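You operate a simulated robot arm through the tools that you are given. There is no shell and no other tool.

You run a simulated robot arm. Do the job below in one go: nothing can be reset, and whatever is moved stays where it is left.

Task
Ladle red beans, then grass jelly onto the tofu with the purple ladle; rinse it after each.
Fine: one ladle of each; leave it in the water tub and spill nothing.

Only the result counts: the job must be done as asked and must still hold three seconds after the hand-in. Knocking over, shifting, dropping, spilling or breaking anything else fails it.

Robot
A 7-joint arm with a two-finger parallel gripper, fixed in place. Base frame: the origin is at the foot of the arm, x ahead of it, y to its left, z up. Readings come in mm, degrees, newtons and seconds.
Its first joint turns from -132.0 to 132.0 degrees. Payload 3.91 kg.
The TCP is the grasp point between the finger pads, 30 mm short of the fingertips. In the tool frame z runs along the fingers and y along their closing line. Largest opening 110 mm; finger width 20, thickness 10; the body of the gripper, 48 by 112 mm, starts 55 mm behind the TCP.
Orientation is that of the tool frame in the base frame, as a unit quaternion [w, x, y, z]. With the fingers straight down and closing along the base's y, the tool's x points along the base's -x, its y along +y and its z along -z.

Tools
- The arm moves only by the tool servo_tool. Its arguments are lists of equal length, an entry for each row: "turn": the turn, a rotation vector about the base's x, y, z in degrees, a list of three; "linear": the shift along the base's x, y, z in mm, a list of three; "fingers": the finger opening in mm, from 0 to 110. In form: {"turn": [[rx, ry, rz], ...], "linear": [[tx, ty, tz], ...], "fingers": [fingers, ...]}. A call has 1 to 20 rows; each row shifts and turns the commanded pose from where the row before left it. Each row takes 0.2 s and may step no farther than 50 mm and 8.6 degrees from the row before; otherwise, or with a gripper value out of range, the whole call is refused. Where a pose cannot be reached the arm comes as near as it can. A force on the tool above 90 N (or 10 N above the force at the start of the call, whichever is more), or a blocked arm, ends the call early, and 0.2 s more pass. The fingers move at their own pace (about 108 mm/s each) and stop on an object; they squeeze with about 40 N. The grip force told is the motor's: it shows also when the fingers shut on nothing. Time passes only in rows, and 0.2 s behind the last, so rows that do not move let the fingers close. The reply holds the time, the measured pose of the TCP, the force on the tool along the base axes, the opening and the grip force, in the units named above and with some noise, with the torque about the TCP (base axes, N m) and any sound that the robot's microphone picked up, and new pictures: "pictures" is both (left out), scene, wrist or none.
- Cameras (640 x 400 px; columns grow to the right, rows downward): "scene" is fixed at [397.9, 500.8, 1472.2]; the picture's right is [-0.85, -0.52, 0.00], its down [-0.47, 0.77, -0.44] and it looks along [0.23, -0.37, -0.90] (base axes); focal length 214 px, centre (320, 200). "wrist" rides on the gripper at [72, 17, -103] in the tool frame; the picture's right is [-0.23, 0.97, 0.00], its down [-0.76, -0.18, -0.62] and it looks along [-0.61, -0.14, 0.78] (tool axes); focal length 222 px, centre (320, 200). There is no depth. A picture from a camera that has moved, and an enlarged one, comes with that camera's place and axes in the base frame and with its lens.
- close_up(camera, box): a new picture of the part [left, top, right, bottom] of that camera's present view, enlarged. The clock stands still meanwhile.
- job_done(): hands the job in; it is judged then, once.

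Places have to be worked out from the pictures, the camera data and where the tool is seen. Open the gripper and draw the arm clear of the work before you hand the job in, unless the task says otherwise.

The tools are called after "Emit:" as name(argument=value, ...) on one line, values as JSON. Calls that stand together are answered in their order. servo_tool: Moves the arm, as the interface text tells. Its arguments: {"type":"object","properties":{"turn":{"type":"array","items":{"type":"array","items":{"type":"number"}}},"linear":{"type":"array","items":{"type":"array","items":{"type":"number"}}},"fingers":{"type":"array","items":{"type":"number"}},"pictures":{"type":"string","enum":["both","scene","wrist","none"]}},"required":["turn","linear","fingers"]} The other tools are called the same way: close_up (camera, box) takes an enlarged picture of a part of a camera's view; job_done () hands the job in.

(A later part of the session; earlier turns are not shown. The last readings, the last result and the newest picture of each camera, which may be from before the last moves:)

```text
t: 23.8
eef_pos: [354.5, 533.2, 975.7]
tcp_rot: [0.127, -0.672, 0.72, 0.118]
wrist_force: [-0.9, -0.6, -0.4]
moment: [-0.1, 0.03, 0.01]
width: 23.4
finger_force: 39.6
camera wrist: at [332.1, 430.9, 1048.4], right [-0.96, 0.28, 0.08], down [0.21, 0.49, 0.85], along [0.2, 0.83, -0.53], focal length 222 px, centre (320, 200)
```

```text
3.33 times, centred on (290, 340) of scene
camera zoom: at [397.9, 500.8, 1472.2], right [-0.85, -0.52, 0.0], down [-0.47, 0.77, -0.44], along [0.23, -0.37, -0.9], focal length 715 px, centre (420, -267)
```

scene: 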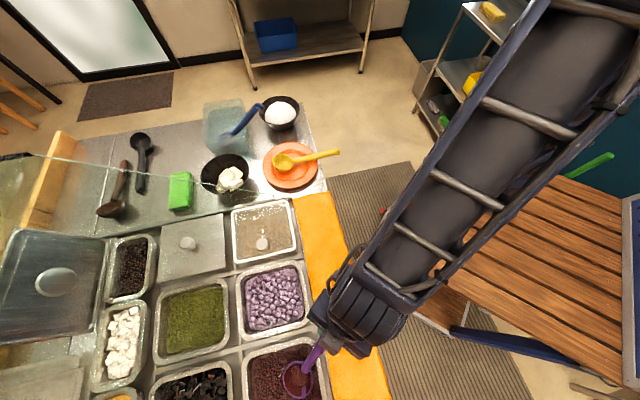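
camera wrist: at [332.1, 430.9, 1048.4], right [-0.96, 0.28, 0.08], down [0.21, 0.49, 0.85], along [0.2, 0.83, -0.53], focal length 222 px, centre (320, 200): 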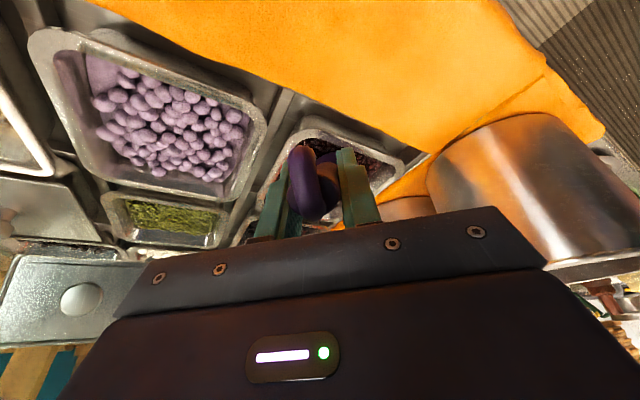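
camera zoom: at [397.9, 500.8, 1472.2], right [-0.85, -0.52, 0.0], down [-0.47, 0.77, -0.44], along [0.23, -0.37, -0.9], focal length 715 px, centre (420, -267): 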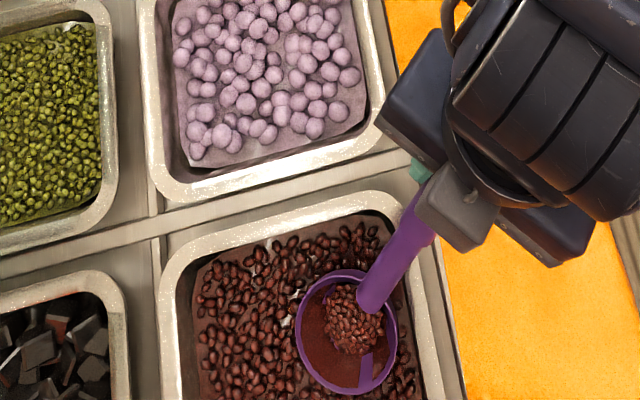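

There is no resistance, and the bowl is filling with beans. I level it 12° while sinking slightly so the whole rim goes under the surface.

Emit:
servo_tool(turn=[[5.91, -1.04, 0], [5.91, -1.04, 0], [0, 0, 0]], linear=[[-0.5, -2.5, -18], [-0.5, -2.5, -18], [0, 0, 0]], fingers=[0, 0, 0])

Emit:
close_up(camera="scene", box=[200, 280, 380, 400])

```text
t: 24.6
eef_pos: [355.3, 527.6, 939.5]
tcp_rot: [0.208, -0.657, 0.702, 0.179]
wrist_force: [-0.1, -0.5, -0.1]
moment: [-0.11, 0.02, 0.01]
width: 23.3
finger_force: 40.0
camera wrist: at [328.5, 413.2, 989.2], right [-0.96, 0.26, 0.1], down [0.18, 0.3, 0.94], along [0.22, 0.92, -0.34], focal length 222 px, centre (320, 200)
```

scene: 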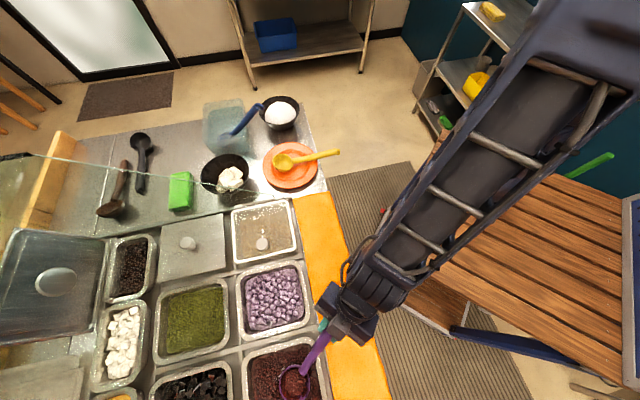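
wrist: 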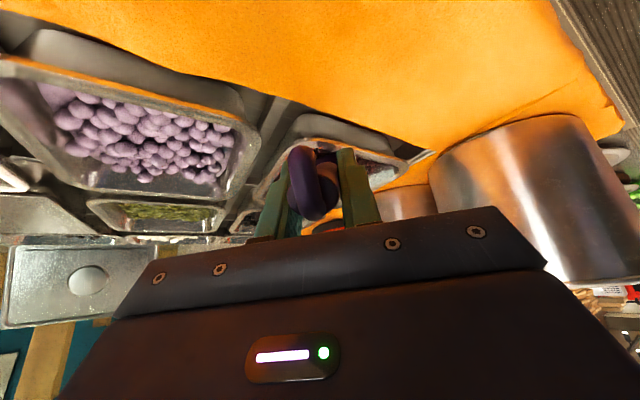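

```text
3.33 times, centred on (290, 340) of scene
camera zoom: at [397.9, 500.8, 1472.2], right [-0.85, -0.52, 0.0], down [-0.47, 0.77, -0.44], along [0.23, -0.37, -0.9], focal length 715 px, centre (420, -267)
```

zoom: 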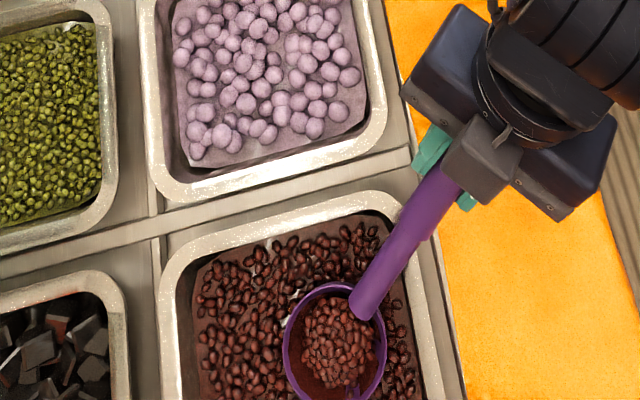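

The bowl is roughly half full. I sink another 12 mm for a full scoop, which keeps the fingertips clear of the pan edge.

Emit:
servo_tool(turn=[[0, 0, 0], [0, 0, 0], [0, 0, 0]], linear=[[0.5, 3, -6], [0.5, 3, -6], [0, 0, 0]], fingers=[0, 0, 0], pictures="scene")

Emit:
close_up(camera="scene", box=[200, 280, 380, 400])

```text
t: 25.4
eef_pos: [355.6, 534.9, 928.2]
tcp_rot: [0.209, -0.657, 0.702, 0.179]
wrist_force: [-0.3, -0.1, -0.4]
moment: [-0.09, 0.01, 0.0]
width: 23.3
finger_force: 40.1
```

scene: 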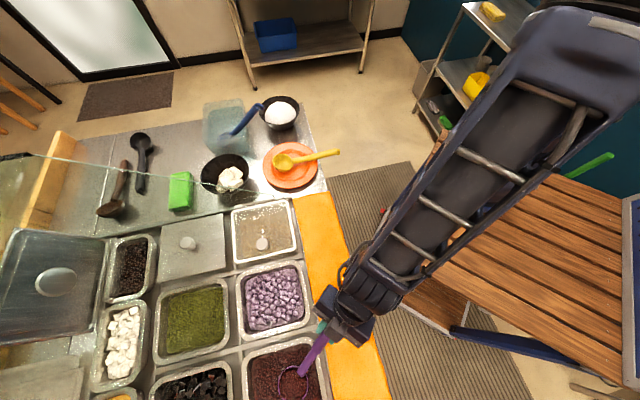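

```text
3.33 times, centred on (290, 340) of scene
camera zoom: at [397.9, 500.8, 1472.2], right [-0.85, -0.52, 0.0], down [-0.47, 0.77, -0.44], along [0.23, -0.37, -0.9], focal length 715 px, centre (420, -267)
```

zoom: 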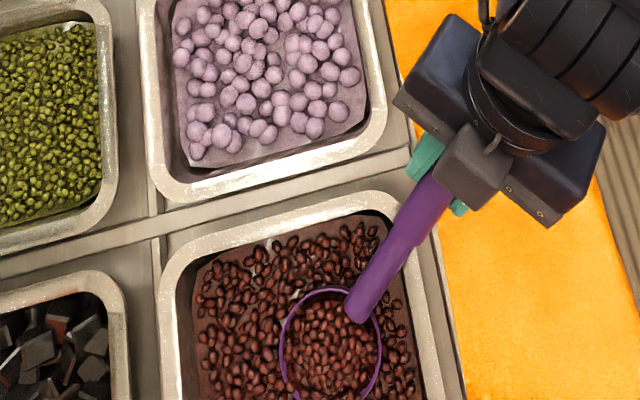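

The ladle is full of red beans. I lift it straight up, levelling the last 10° as it rises.

Emit:
servo_tool(turn=[[0, 0, 0], [2.46, -0.43, 0], [2.46, -0.43, 0], [2.46, -0.43, 0], [2.46, -0.43, 0], [0, 0, 0], [0, 0, 0]], linear=[[0, 0, 15], [-0.5, -3, 15], [-0.5, -3, 18], [-0.5, -3, 18], [-0.5, -3, 18], [0, 0, 25], [0, 0, 15]], fingers=[0, 0, 0, 0, 0, 0, 0])

Emit:
close_up(camera="scene", box=[200, 280, 380, 400])

```text
t: 27.0
eef_pos: [354.3, 521.6, 1052.3]
tcp_rot: [0.275, -0.64, 0.68, 0.23]
wrist_force: [0.1, 1.0, -1.2]
moment: [-0.13, 0.0, -0.02]
width: 23.4
finger_force: 39.9
camera wrist: at [326.6, 400.7, 1080.9], right [-0.96, 0.24, 0.11], down [0.15, 0.14, 0.98], along [0.22, 0.96, -0.17], focal length 222 px, centre (320, 200)
```

scene: 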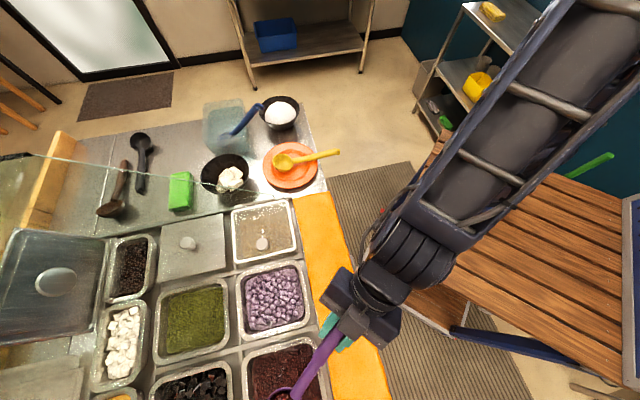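
wrist: 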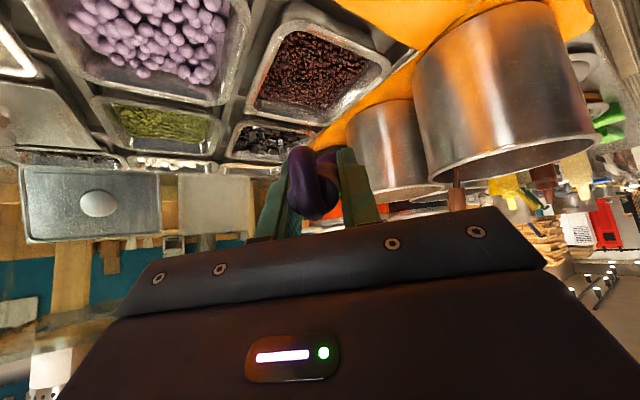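

```text
3.33 times, centred on (290, 340) of scene
camera zoom: at [397.9, 500.8, 1472.2], right [-0.85, -0.52, 0.0], down [-0.47, 0.77, -0.44], along [0.23, -0.37, -0.9], focal length 715 px, centre (420, -267)
```

zoom: 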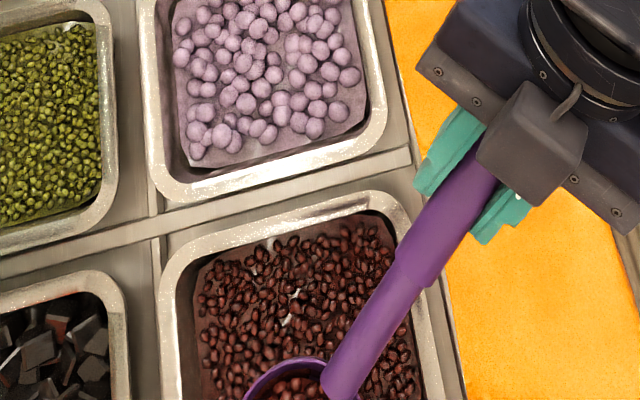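

The bowl came up loaded and level. I carry it back toward the base at moderate speed while yawing to 42°, staying high and away from the glass.

Emit:
servo_tool(turn=[[0, 0, 0], [0, 0, -4.75], [0, 0, -4.75], [0, 0, -4.75], [0, 0, -4.75], [0, 0, -4.75], [0, 0, -4.75], [0, 0, -4.75], [0, 0, -4.75], [0, 0, 0]], linear=[[2, -10, 5], [5.5, -22.6, 5], [5.5, -22.6, 5], [5.5, -22.6, 5], [5.5, -22.6, 5], [5.5, -22.6, 5], [5.5, -22.6, 5], [5.5, -22.6, 5], [5.5, -22.6, 0], [0, 0, 0]], fingers=[0, 0, 0, 0, 0, 0, 0, 0, 0, 0])

Emit:
close_up(camera="scene", box=[220, 180, 400, 320])

```text
t: 29.2
eef_pos: [398.2, 335.5, 1091.1]
tcp_rot: [0.334, -0.383, 0.852, 0.127]
wrist_force: [-0.1, 0.5, -1.0]
moment: [-0.07, 0.08, -0.02]
width: 23.3
finger_force: 40.0
out of reach, approached as far as the arm can: row 6
camera wrist: at [302.4, 256.8, 1119.8], right [-0.61, 0.79, 0.11], down [0.2, 0.02, 0.98], along [0.77, 0.62, -0.17], focal length 222 px, centre (320, 200)
```

scene: 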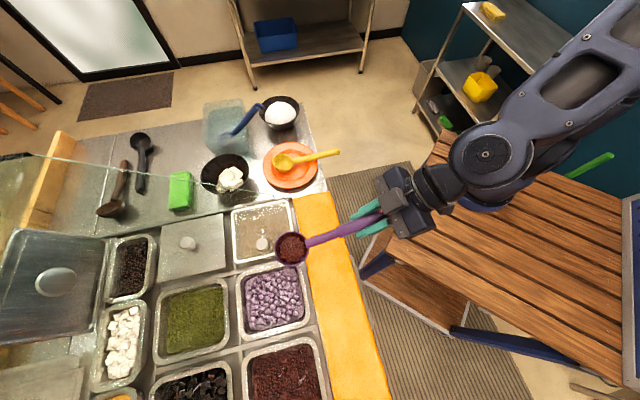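
wrist: 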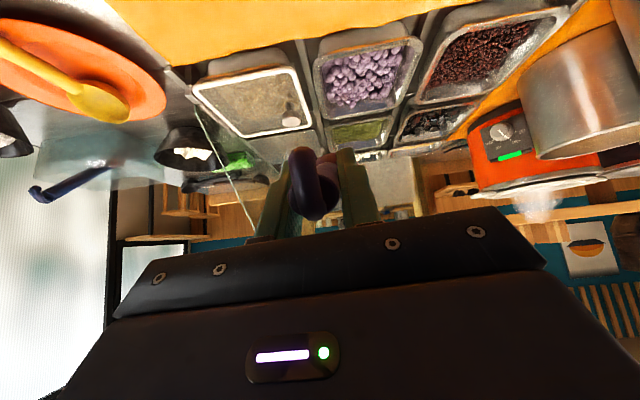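

```text
2.86 times, centred on (310, 250) of scene
camera zoom: at [397.9, 500.8, 1472.2], right [-0.85, -0.52, 0.0], down [-0.47, 0.77, -0.44], along [0.23, -0.37, -0.9], focal length 613 px, centre (349, 57)
```

zoom: 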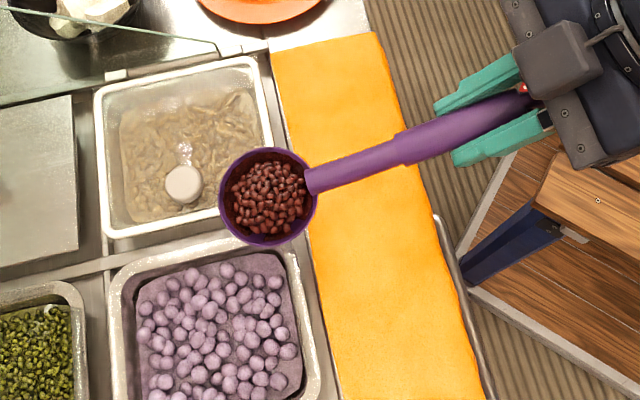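

The ladle is carrying a good load of beans, level. I continue over the mat and the low corner of the glass (bowl bottom about 60 mm above it) toward the tofu bowl.

Emit:
servo_tool(turn=[[0, 0, 0], [0, 0, 0], [0, 0, 0], [0, 0, 0], [0, 0, 0], [0, 0, 0], [0, 0, 0], [0, 0, 0], [0, 0, 0], [0, 0, 0], [0, 0, 0], [0, 0, 0], [0, 0, 0], [0, 0, 0], [0, 0, 0], [0, 0, 0]], linear=[[22.4, -12.2, 1], [22.4, -12.2, 1], [22.4, -12.2, 1], [22.4, -12.2, 1], [22.4, -12.2, 1], [22.4, -12.2, 0], [22.4, -12.2, 0], [22.4, -12.2, 0], [22.4, -12.2, 0], [24, 0.5, 0], [24, 0.5, 0], [24, 0.5, 0], [24, 0.5, 0], [24, 0.5, 0], [24, 0.5, 0], [0, 0, 0]], fingers=[0, 0, 0, 0, 0, 0, 0, 0, 0, 0, 0, 0, 0, 0, 0, 0])

Emit:
close_up(camera="scene", box=[180, 90, 340, 220])

```text
t: 32.6
eef_pos: [599.7, 225.0, 1097.2]
tcp_rot: [0.334, -0.383, 0.852, 0.127]
wrist_force: [0.4, 0.5, -0.1]
moment: [-0.07, 0.09, -0.01]
width: 23.3
finger_force: 40.3
out of reach, approached as far as the arm can: row 10, 11, 12, 13, 14, 15
camera wrist: at [504.6, 146.7, 1125.1], right [-0.61, 0.79, 0.11], down [0.21, 0.02, 0.98], along [0.77, 0.62, -0.17], focal length 222 px, centre (320, 200)
```

scene: 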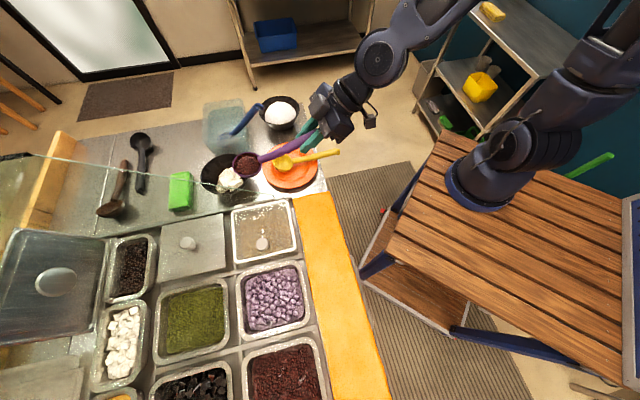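
wrist: 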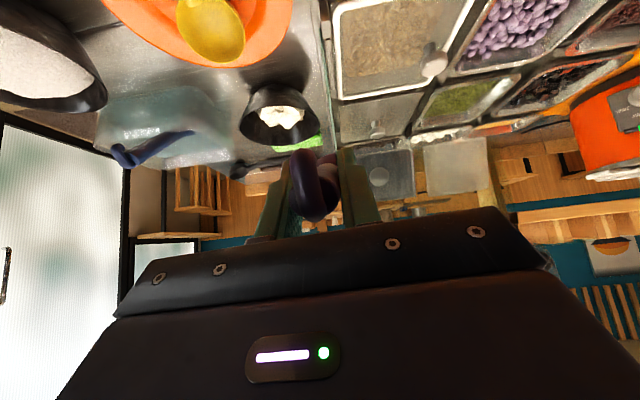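

```text
3.08 times, centred on (260, 155) of scene
camera zoom: at [397.9, 500.8, 1472.2], right [-0.85, -0.52, 0.0], down [-0.47, 0.77, -0.44], along [0.23, -0.37, -0.9], focal length 660 px, centre (505, 338)
```

zoom: 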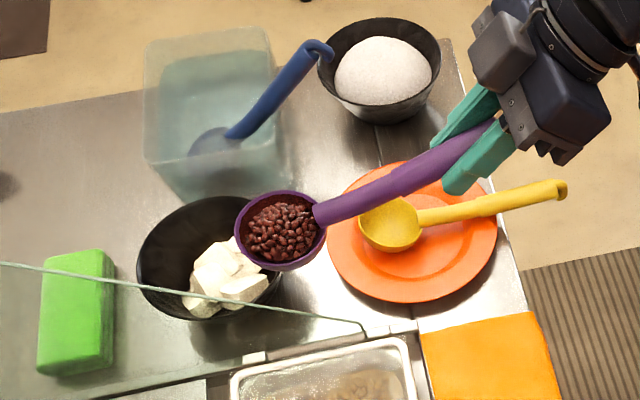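

The arm stopped at (600,225): this orientation is at some joint limit further out. I send a zero-motion row to see where the commanded pose stands.

Emit:
servo_tool(turn=[[0, 0, 0]], linear=[[0, 0, 0]], fingers=[0], pictures="none")

```text
t: 33.0
eef_pos: [600.4, 224.3, 1095.3]
tcp_rot: [0.334, -0.383, 0.851, 0.127]
wrist_force: [-0.1, 0.1, -1.2]
moment: [-0.05, 0.11, -0.01]
width: 23.4
finger_force: 39.8
```

The command starts from the reached pose, so nothing has jumped. I yaw the ladle 20° toward the arm's own azimuth to free the wrist, then try moving out again.

Emit:
servo_tool(turn=[[0, 0, -4], [0, 0, -4], [0, 0, -4], [0, 0, -4], [0, 0, -4], [0, 0, 0], [0, 0, 0], [0, 0, 0], [0, 0, 0]], linear=[[0, 3, 0], [0, 3, 0], [0, 3, 0], [0, 3, 0], [0, 3, 0], [20, 5, 0], [20, 5, 0], [20, 5, 0], [0, 0, 0]], fingers=[0, 0, 0, 0, 0, 0, 0, 0, 0])

Emit:
close_up(camera="scene", box=[180, 90, 340, 220])

```text
t: 35.0
eef_pos: [647.5, 276.2, 1107.4]
tcp_rot: [0.359, -0.282, 0.885, 0.092]
wrist_force: [4.1, -5.3, -1.0]
moment: [0.15, 0.28, 0.21]
width: 23.5
finger_force: 40.3
out of reach, approached as far as the arm can: row 2, 3
camera wrist: at [536.3, 220.3, 1132.2], right [-0.42, 0.9, 0.12], down [0.18, -0.04, 0.98], along [0.89, 0.43, -0.14], focal length 222 px, centre (320, 200)
```

scene: 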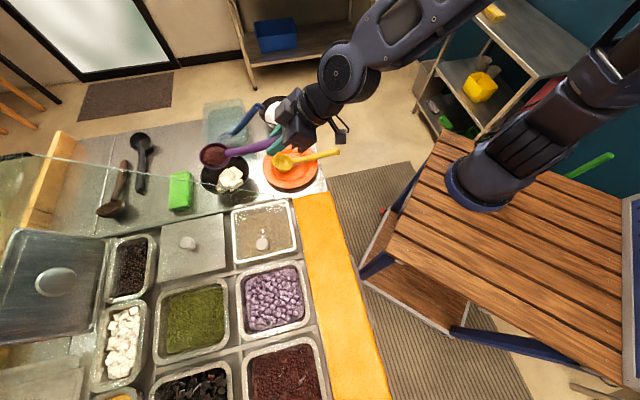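
wrist: 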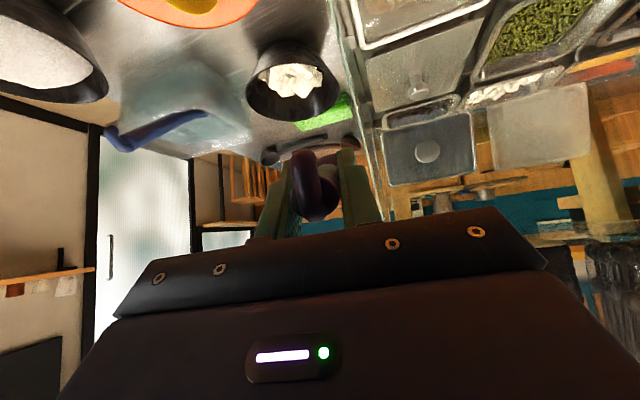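

```text
3.08 times, centred on (260, 155) of scene
camera zoom: at [397.9, 500.8, 1472.2], right [-0.85, -0.52, 0.0], down [-0.47, 0.77, -0.44], along [0.23, -0.37, -0.9], focal length 660 px, centre (505, 338)
```

zoom: 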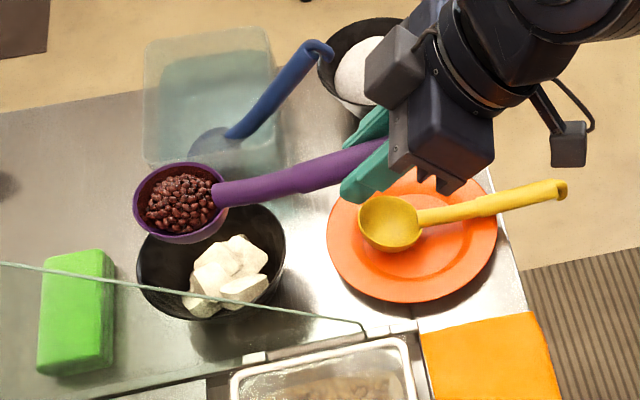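

The arm passed through the tight spot and was still settling, with the beans still in the ladle. I let it settle and read the pose again.

Emit:
servo_tool(turn=[[0, 0, 0], [0, 0, 0], [0, 0, 0]], linear=[[0, 0, 0], [0, 0, 0], [0, 0, 0]], fingers=[0, 0, 0])

Emit:
close_up(camera="scene", box=[180, 90, 340, 220])

```text
t: 35.8
eef_pos: [662.7, 254.0, 1106.9]
tcp_rot: [0.361, -0.264, 0.891, 0.085]
wrist_force: [0.2, 0.2, -1.1]
moment: [-0.05, 0.06, 0.02]
width: 23.3
finger_force: 40.2
camera wrist: at [548.2, 203.4, 1132.2], right [-0.38, 0.92, 0.12], down [0.18, -0.05, 0.98], along [0.91, 0.39, -0.15], focal length 222 px, centre (320, 200)
```

scene: 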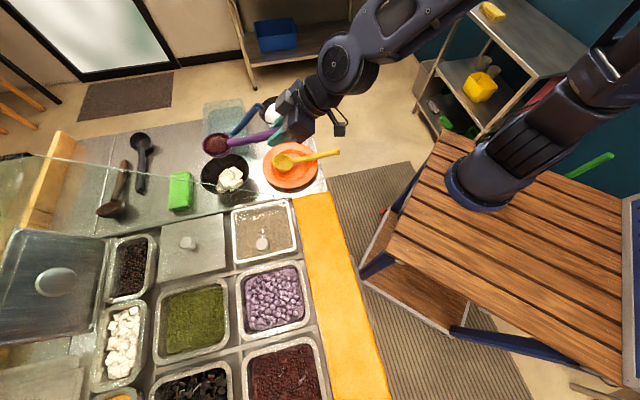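
wrist: 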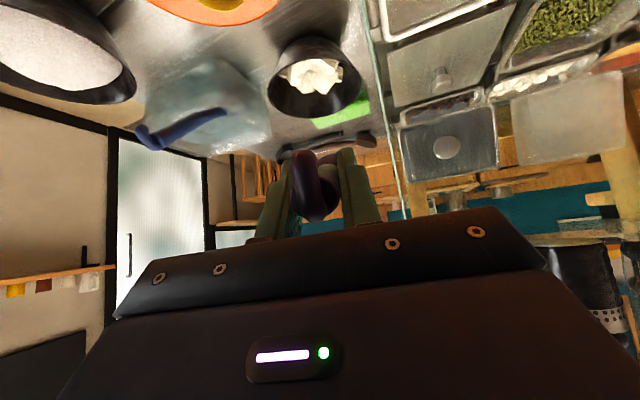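

```text
3.08 times, centred on (260, 155) of scene
camera zoom: at [397.9, 500.8, 1472.2], right [-0.85, -0.52, 0.0], down [-0.47, 0.77, -0.44], along [0.23, -0.37, -0.9], focal length 660 px, centre (505, 338)
```

zoom: 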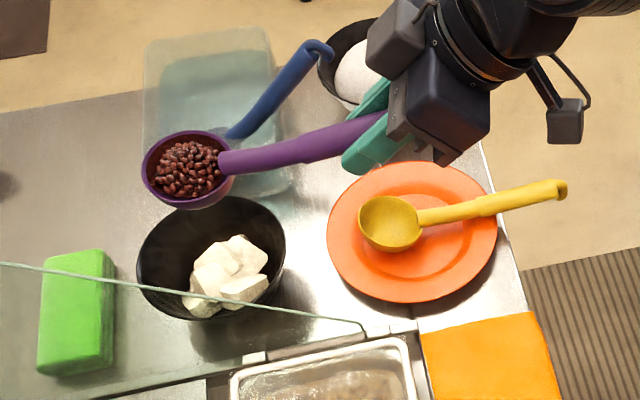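

The bowl is at about (803,329,1050), right next to the tofu bowl (rim centre ≈(834,346,911)). I move 50 mm outward and down in small steps, watching reach.

Emit:
servo_tool(turn=[[0, 0, 0], [0, 0, 0], [0, 0, 0], [0, 0, 0]], linear=[[10, 0, -15], [12, 0, -15], [12, 0, -15], [0, 0, 0]], fingers=[0, 0, 0, 0], pictures="scene")

Emit:
close_up(camera="scene", box=[180, 90, 340, 220])

```text
t: 36.8
eef_pos: [693.6, 252.6, 1062.3]
tcp_rot: [0.361, -0.263, 0.891, 0.084]
wrist_force: [-0.2, -0.5, -1.8]
moment: [-0.08, 0.07, 0.0]
width: 23.2
finger_force: 40.3
```

scene: 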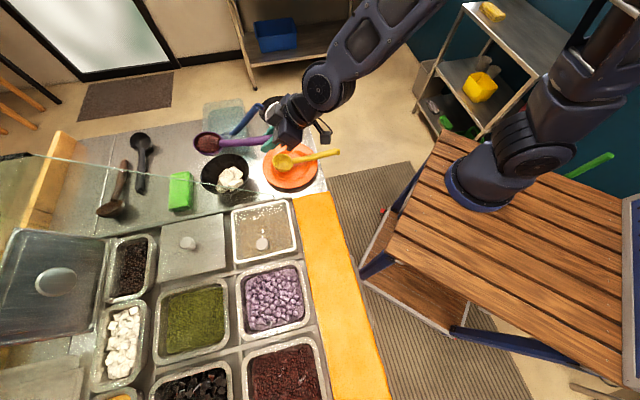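

```text
3.08 times, centred on (260, 155) of scene
camera zoom: at [397.9, 500.8, 1472.2], right [-0.85, -0.52, 0.0], down [-0.47, 0.77, -0.44], along [0.23, -0.37, -0.9], focal length 660 px, centre (505, 338)
```

zoom: 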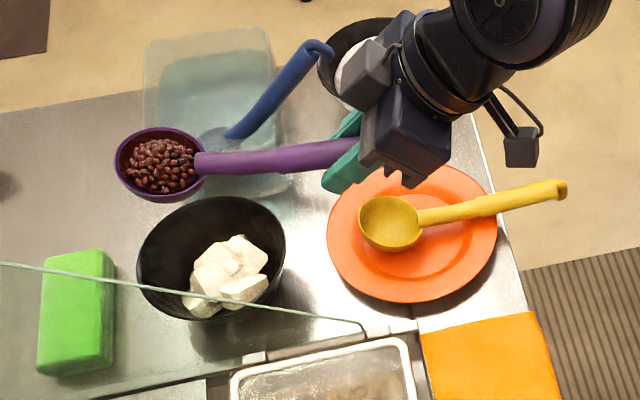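

The bowl's apparent shift doesn't quite match the commanded move, so I look closely at the ladle before going on.

Emit:
close_up(camera="scene", box=[185, 105, 305, 185])

Emit:
close_up(camera="wrist", box=[220, 60, 420, 240])

```text
5.00 times, centred on (245, 145) of scene
camera zoom: at [397.9, 500.8, 1472.2], right [-0.85, -0.52, 0.0], down [-0.47, 0.77, -0.44], along [0.23, -0.37, -0.9], focal length 1072 px, centre (695, 475)
```

zoom: 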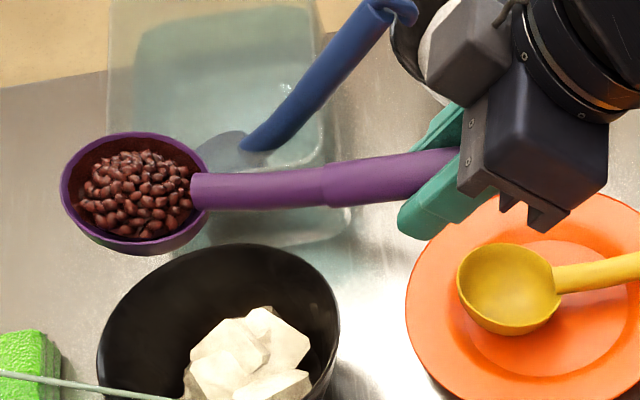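

```text
2.22 times, centred on (320, 150) of wrist
camera zoom: at [581.6, 202.8, 1087.1], right [-0.38, 0.92, 0.12], down [0.18, -0.05, 0.98], along [0.91, 0.39, -0.14], focal length 494 px, centre (320, 311)
```

zoom: 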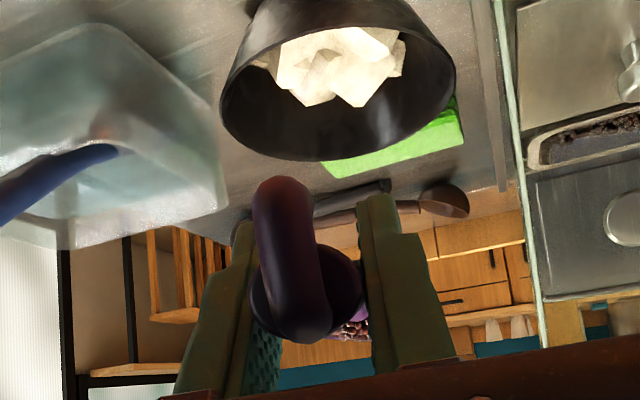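

The wrist view shows the bowl almost at TCP height, so the ladle has pitched up about 11° in the grip; it is still loaded. I pitch the tool 12° down to level the bowl again and re-check.

Emit:
servo_tool(turn=[[-1.94, 3.5, 0], [-1.94, 3.5, 0], [-1.94, 3.5, 0], [0, 0, 0]], linear=[[3, 0, 0], [3, 0, 0], [3, 0, 0], [0, 0, 0]], fingers=[0, 0, 0, 0])

Emit:
close_up(camera="scene", box=[185, 105, 305, 185])

Emit:
close_up(camera="wrist", box=[220, 60, 420, 240])

```text
t: 37.8
eef_pos: [705.1, 254.0, 1061.6]
tcp_rot: [0.264, -0.272, 0.923, 0.064]
wrist_force: [0.1, -0.6, -1.4]
moment: [-0.01, 0.11, 0.0]
width: 23.2
finger_force: 40.3
camera wrist: at [597.3, 206.9, 1112.8], right [-0.36, 0.93, 0.09], down [0.36, 0.05, 0.93], along [0.86, 0.37, -0.35], focal length 222 px, centre (320, 200)
```

scene: 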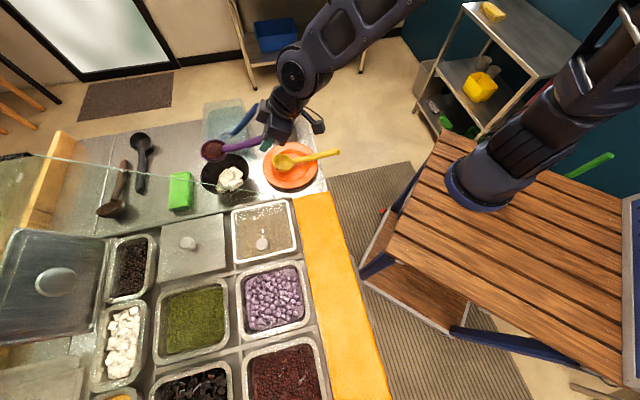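
wrist: 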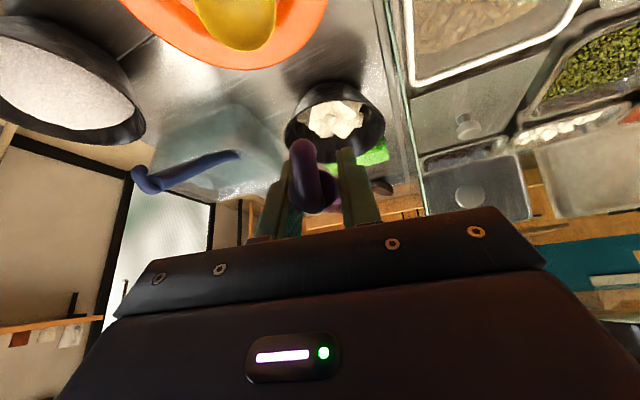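

```text
5.00 times, centred on (245, 145) of scene
camera zoom: at [397.9, 500.8, 1472.2], right [-0.85, -0.52, 0.0], down [-0.47, 0.77, -0.44], along [0.23, -0.37, -0.9], focal length 1072 px, centre (695, 475)
```

zoom: 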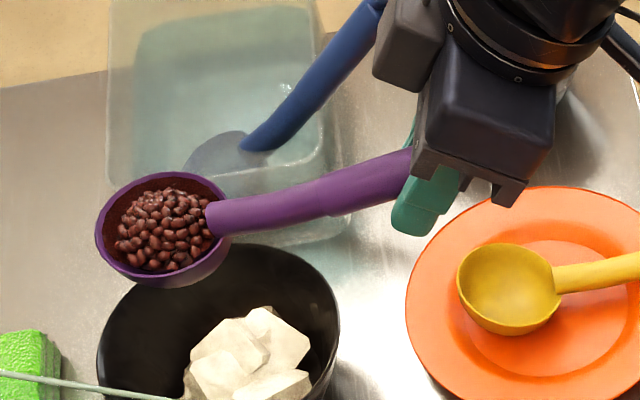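

```text
2.22 times, centred on (320, 150) of wrist
camera zoom: at [597.3, 206.9, 1112.8], right [-0.36, 0.93, 0.09], down [0.36, 0.05, 0.93], along [0.86, 0.37, -0.35], focal length 494 px, centre (320, 311)
```

zoom: 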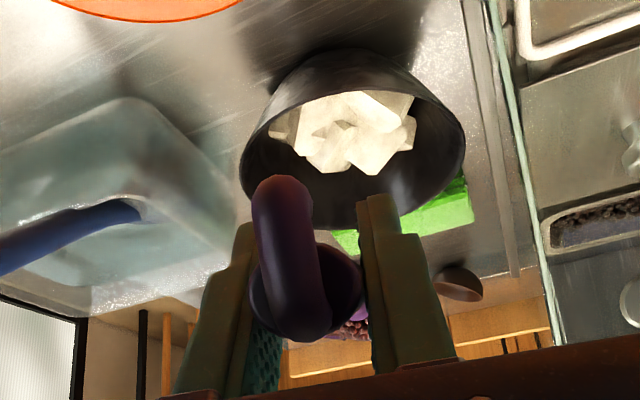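

The ladle is now rigid in the grip and level, with its rim centre at about (839,331,1012). I move it to about (855,322,965) so that the pouring lip comes over the tofu centre.

Emit:
servo_tool(turn=[[0, 0, 0], [0, 0, 0], [0, 0, 0], [0, 0, 0], [0, 0, 0]], linear=[[4, -2.2, -11], [4, -2.2, -12], [4, -2.2, -12], [4, -2.2, -12], [0, 0, 0]], fingers=[0, 0, 0, 0, 0])

Emit:
close_up(camera="scene", box=[185, 105, 305, 185])

Emit:
close_up(camera="wrist", box=[220, 60, 420, 240])

```text
t: 39.0
eef_pos: [719.9, 244.2, 1015.7]
tcp_rot: [0.264, -0.273, 0.923, 0.063]
wrist_force: [0.4, -1.0, -1.3]
moment: [-0.06, 0.08, -0.02]
width: 23.1
finger_force: 40.3
camera wrist: at [613.0, 197.8, 1065.8], right [-0.36, 0.93, 0.09], down [0.36, 0.05, 0.93], along [0.86, 0.37, -0.35], focal length 222 px, centre (320, 200)
```

scene: 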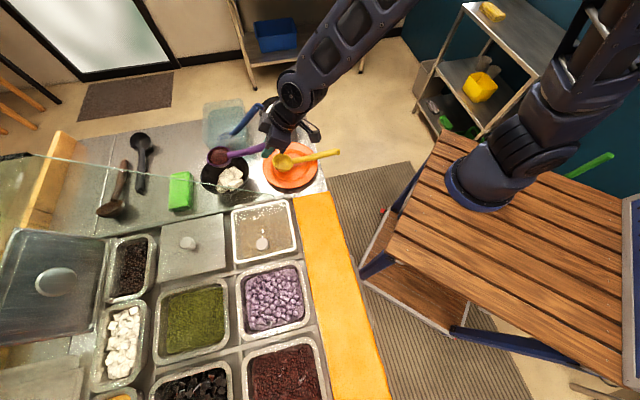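
wrist: 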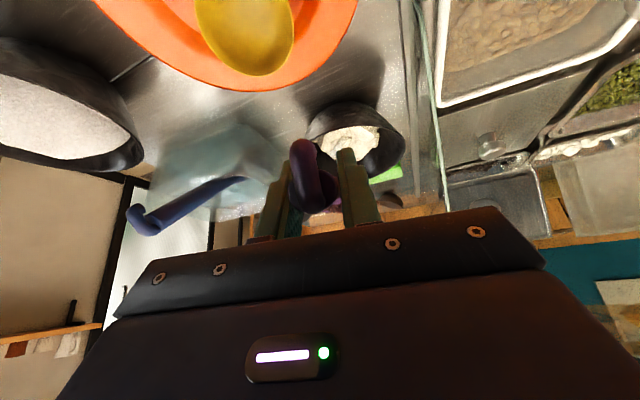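

```text
5.00 times, centred on (245, 145) of scene
camera zoom: at [397.9, 500.8, 1472.2], right [-0.85, -0.52, 0.0], down [-0.47, 0.77, -0.44], along [0.23, -0.37, -0.9], focal length 1072 px, centre (695, 475)
```

zoom: 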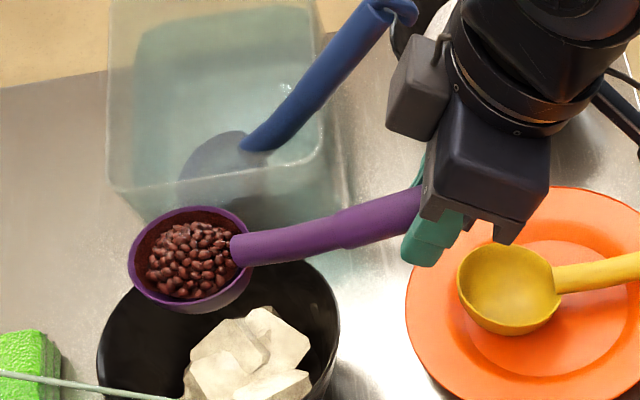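

```text
2.22 times, centred on (320, 150) of wrist
camera zoom: at [613.0, 197.8, 1065.8], right [-0.36, 0.93, 0.09], down [0.36, 0.05, 0.93], along [0.86, 0.37, -0.35], focal length 494 px, centre (320, 311)
```

zoom: 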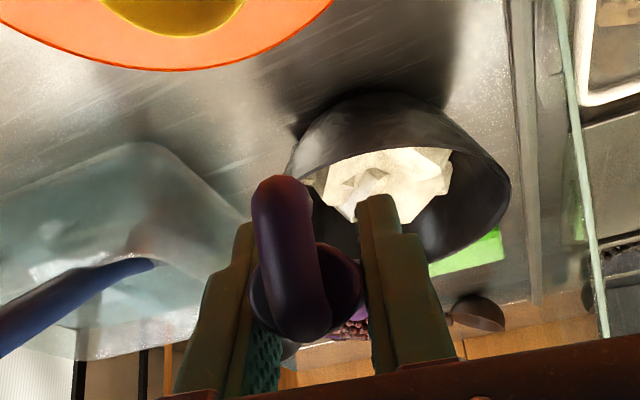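

The lip side of the ladle is over the middle of the tofu bowl. I begin the roll in steps: first 40°, then check.

Emit:
servo_tool(turn=[[-6.64, -3.83, 2.29], [-6.64, -3.83, 2.29], [-6.64, -3.83, 2.29], [-6.64, -3.83, 2.29], [-6.64, -3.83, 2.29], [0, 0, 0]], linear=[[0, 0, 0], [0, 0, 0], [0, 0, 0], [0, 0, 0], [0, 0, 0], [0, 0, 0]], fingers=[0, 0, 0, 0, 0, 0], pictures="scene")

Emit:
close_up(camera="scene", box=[185, 105, 305, 205])

```text
t: 40.4
eef_pos: [720.4, 244.6, 1014.8]
tcp_rot: [0.315, -0.432, 0.815, -0.222]
wrist_force: [0.2, -0.5, -0.3]
moment: [-0.03, 0.13, 0.0]
width: 23.5
finger_force: 40.4
```

scene: 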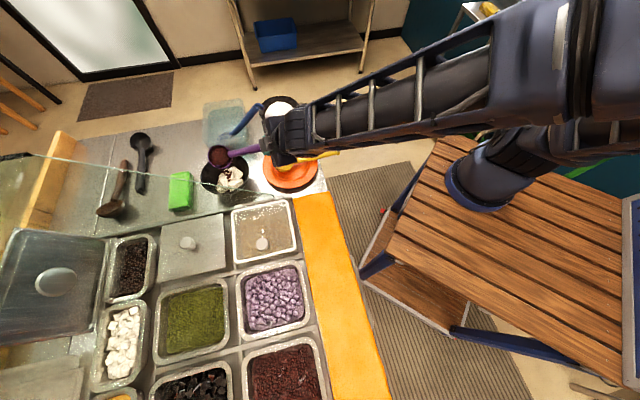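

```text
4.00 times, centred on (245, 155) of scene
camera zoom: at [397.9, 500.8, 1472.2], right [-0.85, -0.52, 0.0], down [-0.47, 0.77, -0.44], along [0.23, -0.37, -0.9], focal length 858 px, centre (620, 380)
```

zoom: 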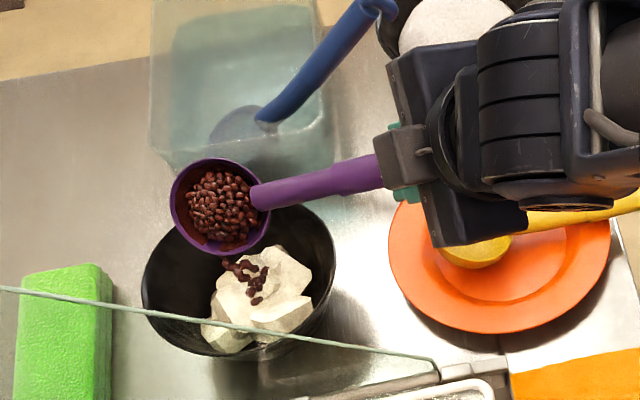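

Beans are landing on the tofu. I continue rolling steadily to empty the ladle.

Emit:
servo_tool(turn=[[-6.64, -3.83, 2.29], [-6.64, -3.83, 2.29], [-6.64, -3.83, 2.29], [-6.64, -3.83, 2.29], [-6.64, -3.83, 2.29], [0, 0, 0]], linear=[[0, 0, 0], [0, 0, 0], [0, 0, 0], [0, 0, 0], [0, 0, 0], [0, 0, 0]], fingers=[0, 0, 0, 0, 0, 0], pictures="scene")

Emit:
close_up(camera="scene", box=[185, 105, 305, 205])

```text
t: 41.8
eef_pos: [720.5, 243.9, 1014.3]
tcp_rot: [0.329, -0.539, 0.61, -0.48]
wrist_force: [-0.7, -0.2, -0.9]
moment: [-0.02, 0.07, 0.02]
width: 23.4
finger_force: 40.2
```

scene: 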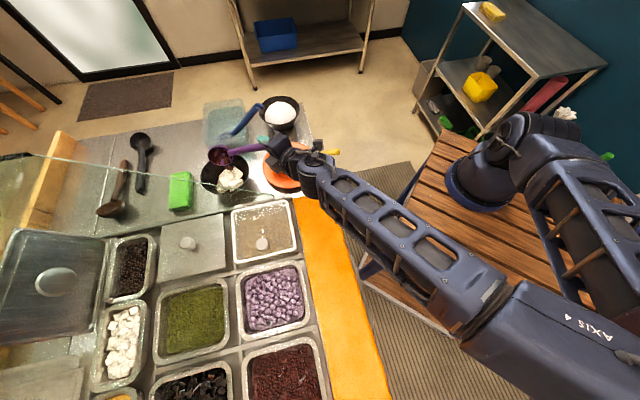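

```text
4.00 times, centred on (245, 155) of scene
camera zoom: at [397.9, 500.8, 1472.2], right [-0.85, -0.52, 0.0], down [-0.47, 0.77, -0.44], along [0.23, -0.37, -0.9], focal length 858 px, centre (620, 380)
```

zoom: 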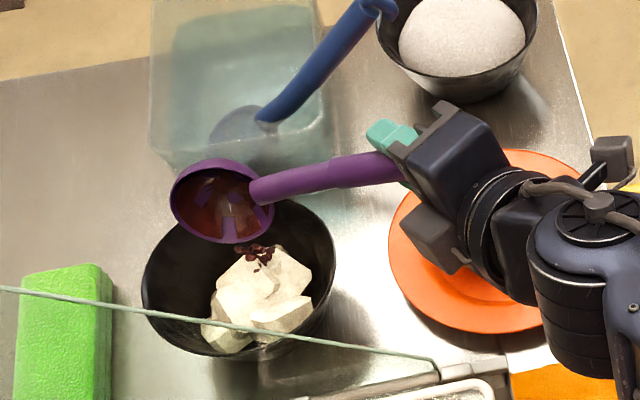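

Most beans have left the ladle. I roll another 40° to clear the remainder.

Emit:
servo_tool(turn=[[-6.64, -3.83, 2.29], [-6.64, -3.83, 2.29], [-6.64, -3.83, 2.29], [-6.64, -3.83, 2.29], [-6.64, -3.83, 2.29], [0, 0, 0], [0, 0, 0]], linear=[[0, 0, 0], [0, 0, 0], [0, 0, 0], [0, 0, 0], [0, 0, 0], [0, 0, 0], [0, 0, 0]], fingers=[0, 0, 0, 0, 0, 0, 0])

Emit:
close_up(camera="scene", box=[185, 105, 305, 205])

```text
t: 43.4
eef_pos: [720.0, 244.4, 1016.1]
tcp_rot: [-0.304, 0.58, -0.33, 0.679]
wrist_force: [0.4, 0.6, -1.3]
moment: [-0.01, 0.06, 0.02]
width: 23.3
finger_force: 40.3
camera wrist: at [608.8, 187.0, 1033.6], right [0.06, -0.4, -0.91], down [-0.51, 0.77, -0.37], along [0.86, 0.49, -0.16], focal length 222 px, centre (320, 200)
```

scene: 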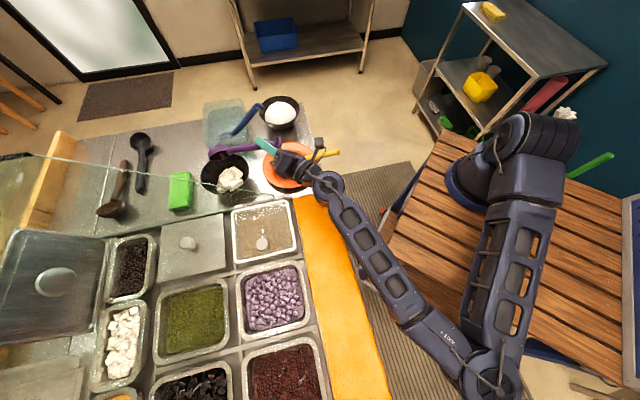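
wrist: 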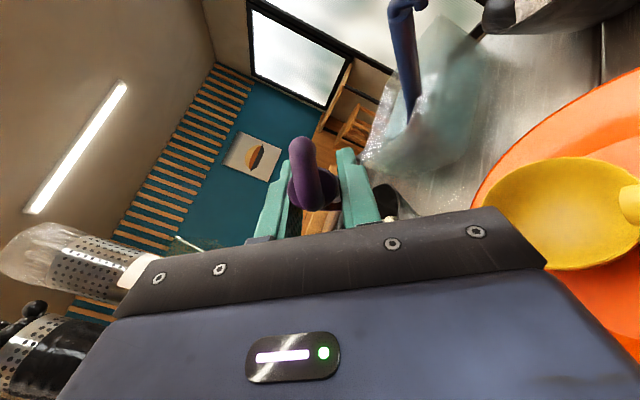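

```text
4.00 times, centred on (245, 155) of scene
camera zoom: at [397.9, 500.8, 1472.2], right [-0.85, -0.52, 0.0], down [-0.47, 0.77, -0.44], along [0.23, -0.37, -0.9], focal length 858 px, centre (620, 380)
```

zoom: 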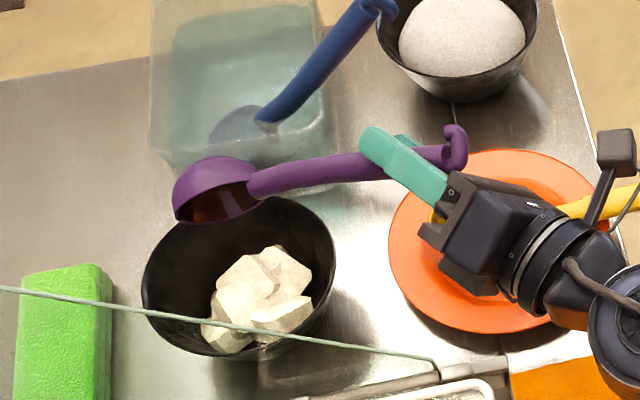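

The ladle looks empty; I check where the beans settled, inside the dark bowl and around it.

Emit:
close_up(camera="scene", box=[195, 140, 265, 200])

Emit:
close_up(camera="wrist", box=[340, 100, 500, 230])

```text
6.67 times, centred on (230, 170) of scene
camera zoom: at [397.9, 500.8, 1472.2], right [-0.85, -0.52, 0.0], down [-0.47, 0.77, -0.44], along [0.23, -0.37, -0.9], focal length 1430 px, centre (920, 400)
```

zoom: 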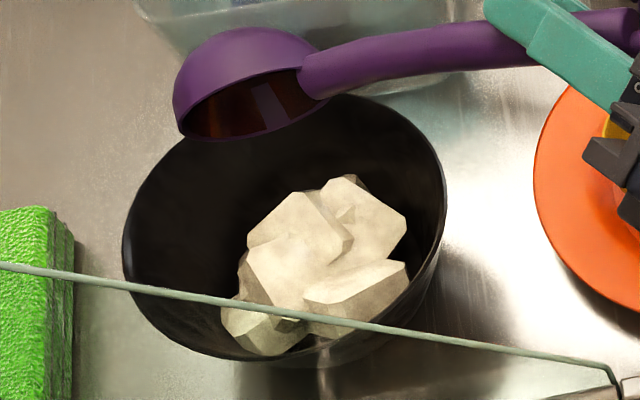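

```text
3.08 times, centred on (420, 165) of wrist
camera zoom: at [608.8, 187.0, 1033.6], right [0.06, -0.4, -0.91], down [-0.51, 0.77, -0.37], along [0.86, 0.49, -0.16], focal length 684 px, centre (12, 308)
```

zoom: 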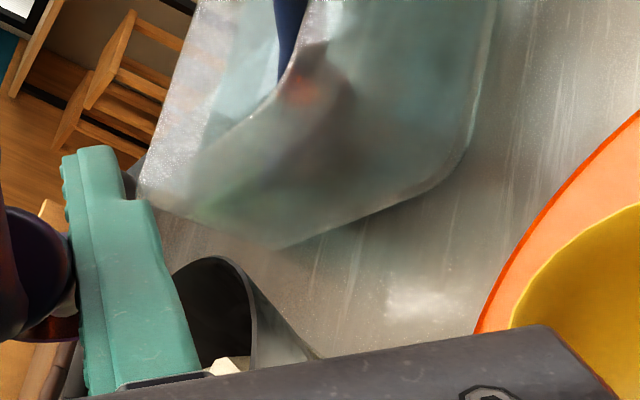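

No beans are visible on the counter, and the ladle has only residue. I roll back upright above the bowl.

Emit:
servo_tool(turn=[[6.64, 3.83, -2.29], [6.64, 3.83, -2.29], [6.64, 3.83, -2.29], [6.64, 3.83, -2.29], [6.64, 3.83, -2.29], [6.64, 3.83, -2.29], [6.64, 3.83, -2.29], [6.64, 3.83, -2.29], [6.64, 3.83, -2.29], [6.64, 3.83, -2.29], [6.64, 3.83, -2.29], [6.64, 3.83, -2.29], [6.64, 3.83, -2.29], [6.64, 3.83, -2.29], [6.64, 3.83, -2.29], [0, 0, 0], [0, 0, 0]], linear=[[0, 0, 0], [0, 0, 0], [0, 0, 0], [0, 0, 0], [0, 0, 0], [0, 0, 0], [0, 0, 0], [0, 0, 0], [0, 0, 0], [0, 0, 0], [0, 0, 0], [0, 0, 0], [0, 0, 0], [0, 0, 0], [0, 0, 0], [0, 0, 0], [0, 0, 0]], fingers=[0, 0, 0, 0, 0, 0, 0, 0, 0, 0, 0, 0, 0, 0, 0, 0, 0])

Emit:
close_up(camera="scene", box=[185, 105, 305, 205])

Emit:
close_up(camera="wrist", box=[220, 60, 420, 240])

```text
t: 47.0
eef_pos: [720.7, 244.5, 1015.8]
tcp_rot: [0.263, -0.273, 0.923, 0.064]
wrist_force: [-1.1, -0.9, -1.2]
moment: [-0.02, 0.05, 0.03]
width: 23.3
finger_force: 40.2
camera wrist: at [613.7, 198.0, 1065.8], right [-0.36, 0.93, 0.09], down [0.36, 0.05, 0.93], along [0.86, 0.37, -0.35], focal length 222 px, centre (320, 200)
```

scene: 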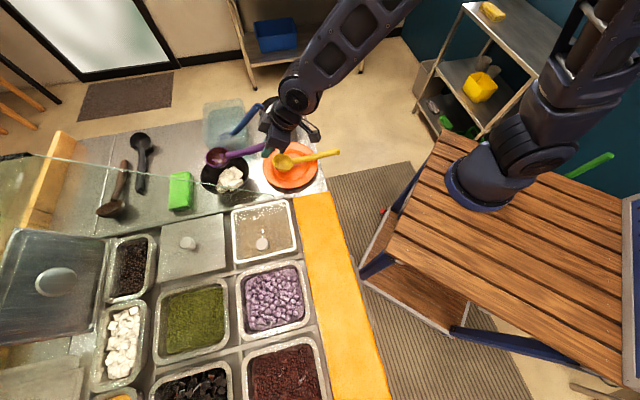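
wrist: 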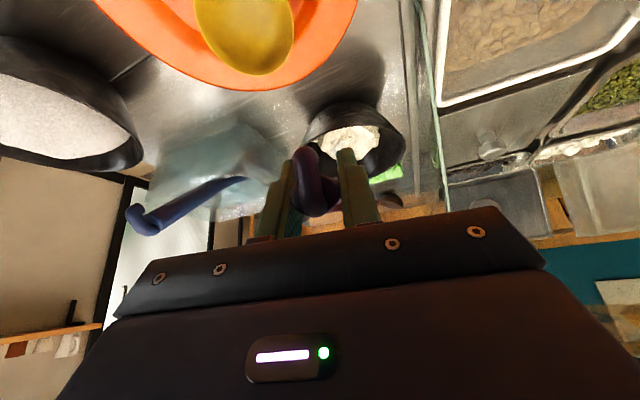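

```text
4.00 times, centred on (245, 155) of scene
camera zoom: at [397.9, 500.8, 1472.2], right [-0.85, -0.52, 0.0], down [-0.47, 0.77, -0.44], along [0.23, -0.37, -0.9], focal length 858 px, centre (620, 380)
```

zoom: 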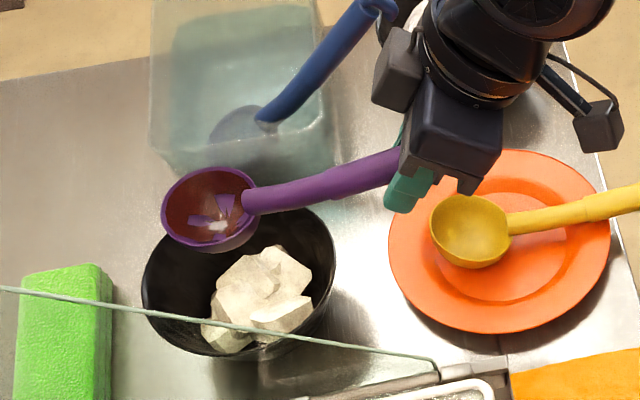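

```text
2.22 times, centred on (320, 150) of wrist
camera zoom: at [613.7, 198.0, 1065.8], right [-0.36, 0.93, 0.09], down [0.36, 0.05, 0.93], along [0.86, 0.37, -0.35], focal length 494 px, centre (320, 311)
```

zoom: 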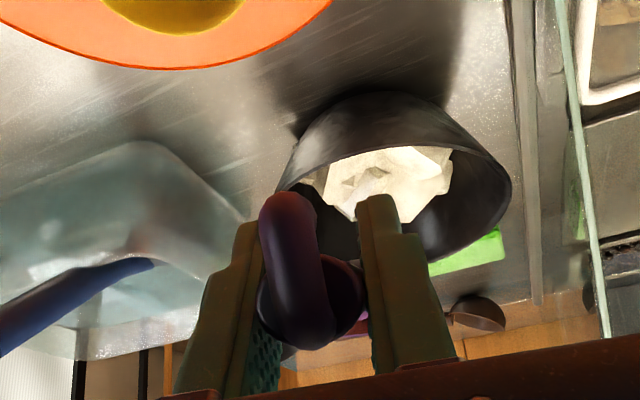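

Back upright with only bean residue inside. I raise the ladle and pitch the gripper down, which also lets the wrist camera look into the tofu bowl.

Emit:
servo_tool(turn=[[0, 0, 0], [0, 0, 0], [-3, 5.2, 0], [-3, 5.2, 0], [-3, 5.2, 0], [-3, 5.2, 0], [0, 0, 0]], linear=[[0, 0, 20], [0, 0, 25], [0, 0, 25], [0, 0, 20], [0, 0, 10], [0, 0, 0], [0, 0, 0]], fingers=[0, 0, 0, 0, 0, 0, 0])

Emit:
close_up(camera="wrist", box=[200, 20, 480, 240])

Emit:
close_up(camera="scene", box=[185, 105, 305, 205])

```text
t: 48.6
eef_pos: [719.1, 244.3, 1114.8]
tcp_rot: [0.063, -0.283, 0.957, 0.015]
wrist_force: [0.8, -0.9, -0.8]
moment: [-0.05, 0.0, -0.01]
width: 23.5
finger_force: 39.7
camera wrist: at [639.9, 212.6, 1208.8], right [-0.34, 0.94, 0.02], down [0.66, 0.22, 0.72], along [0.67, 0.26, -0.7], focal length 222 px, centre (320, 200)
```

scene: 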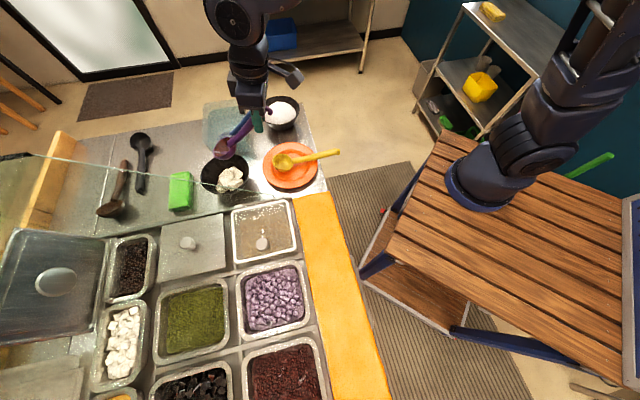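
wrist: 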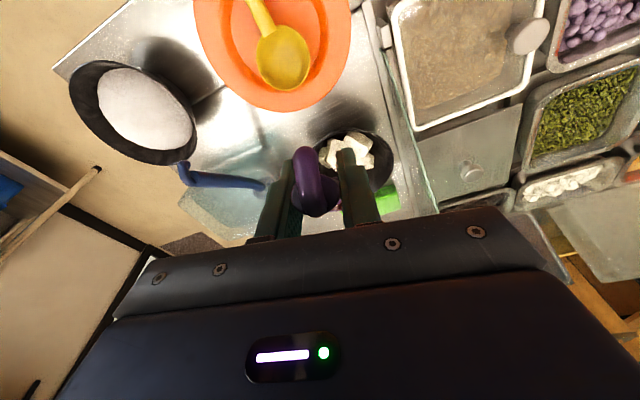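

```text
1.82 times, centred on (340, 130) of wrist
camera zoom: at [639.9, 212.6, 1208.8], right [-0.34, 0.94, 0.02], down [0.66, 0.22, 0.72], along [0.67, 0.26, -0.7], focal length 404 px, centre (284, 327)
```

zoom: 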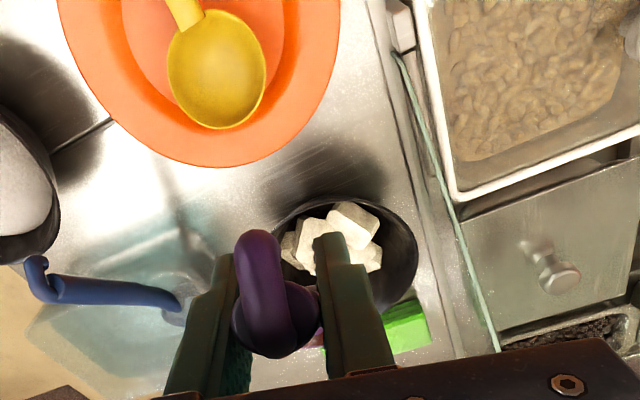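

```text
4.00 times, centred on (245, 155) of scene
camera zoom: at [397.9, 500.8, 1472.2], right [-0.85, -0.52, 0.0], down [-0.47, 0.77, -0.44], along [0.23, -0.37, -0.9], focal length 858 px, centre (620, 380)
```

zoom: 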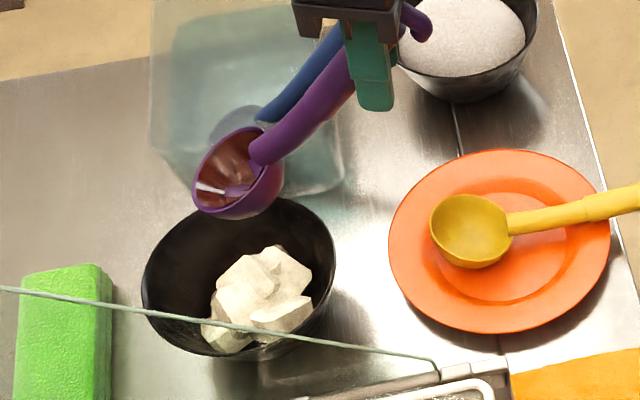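

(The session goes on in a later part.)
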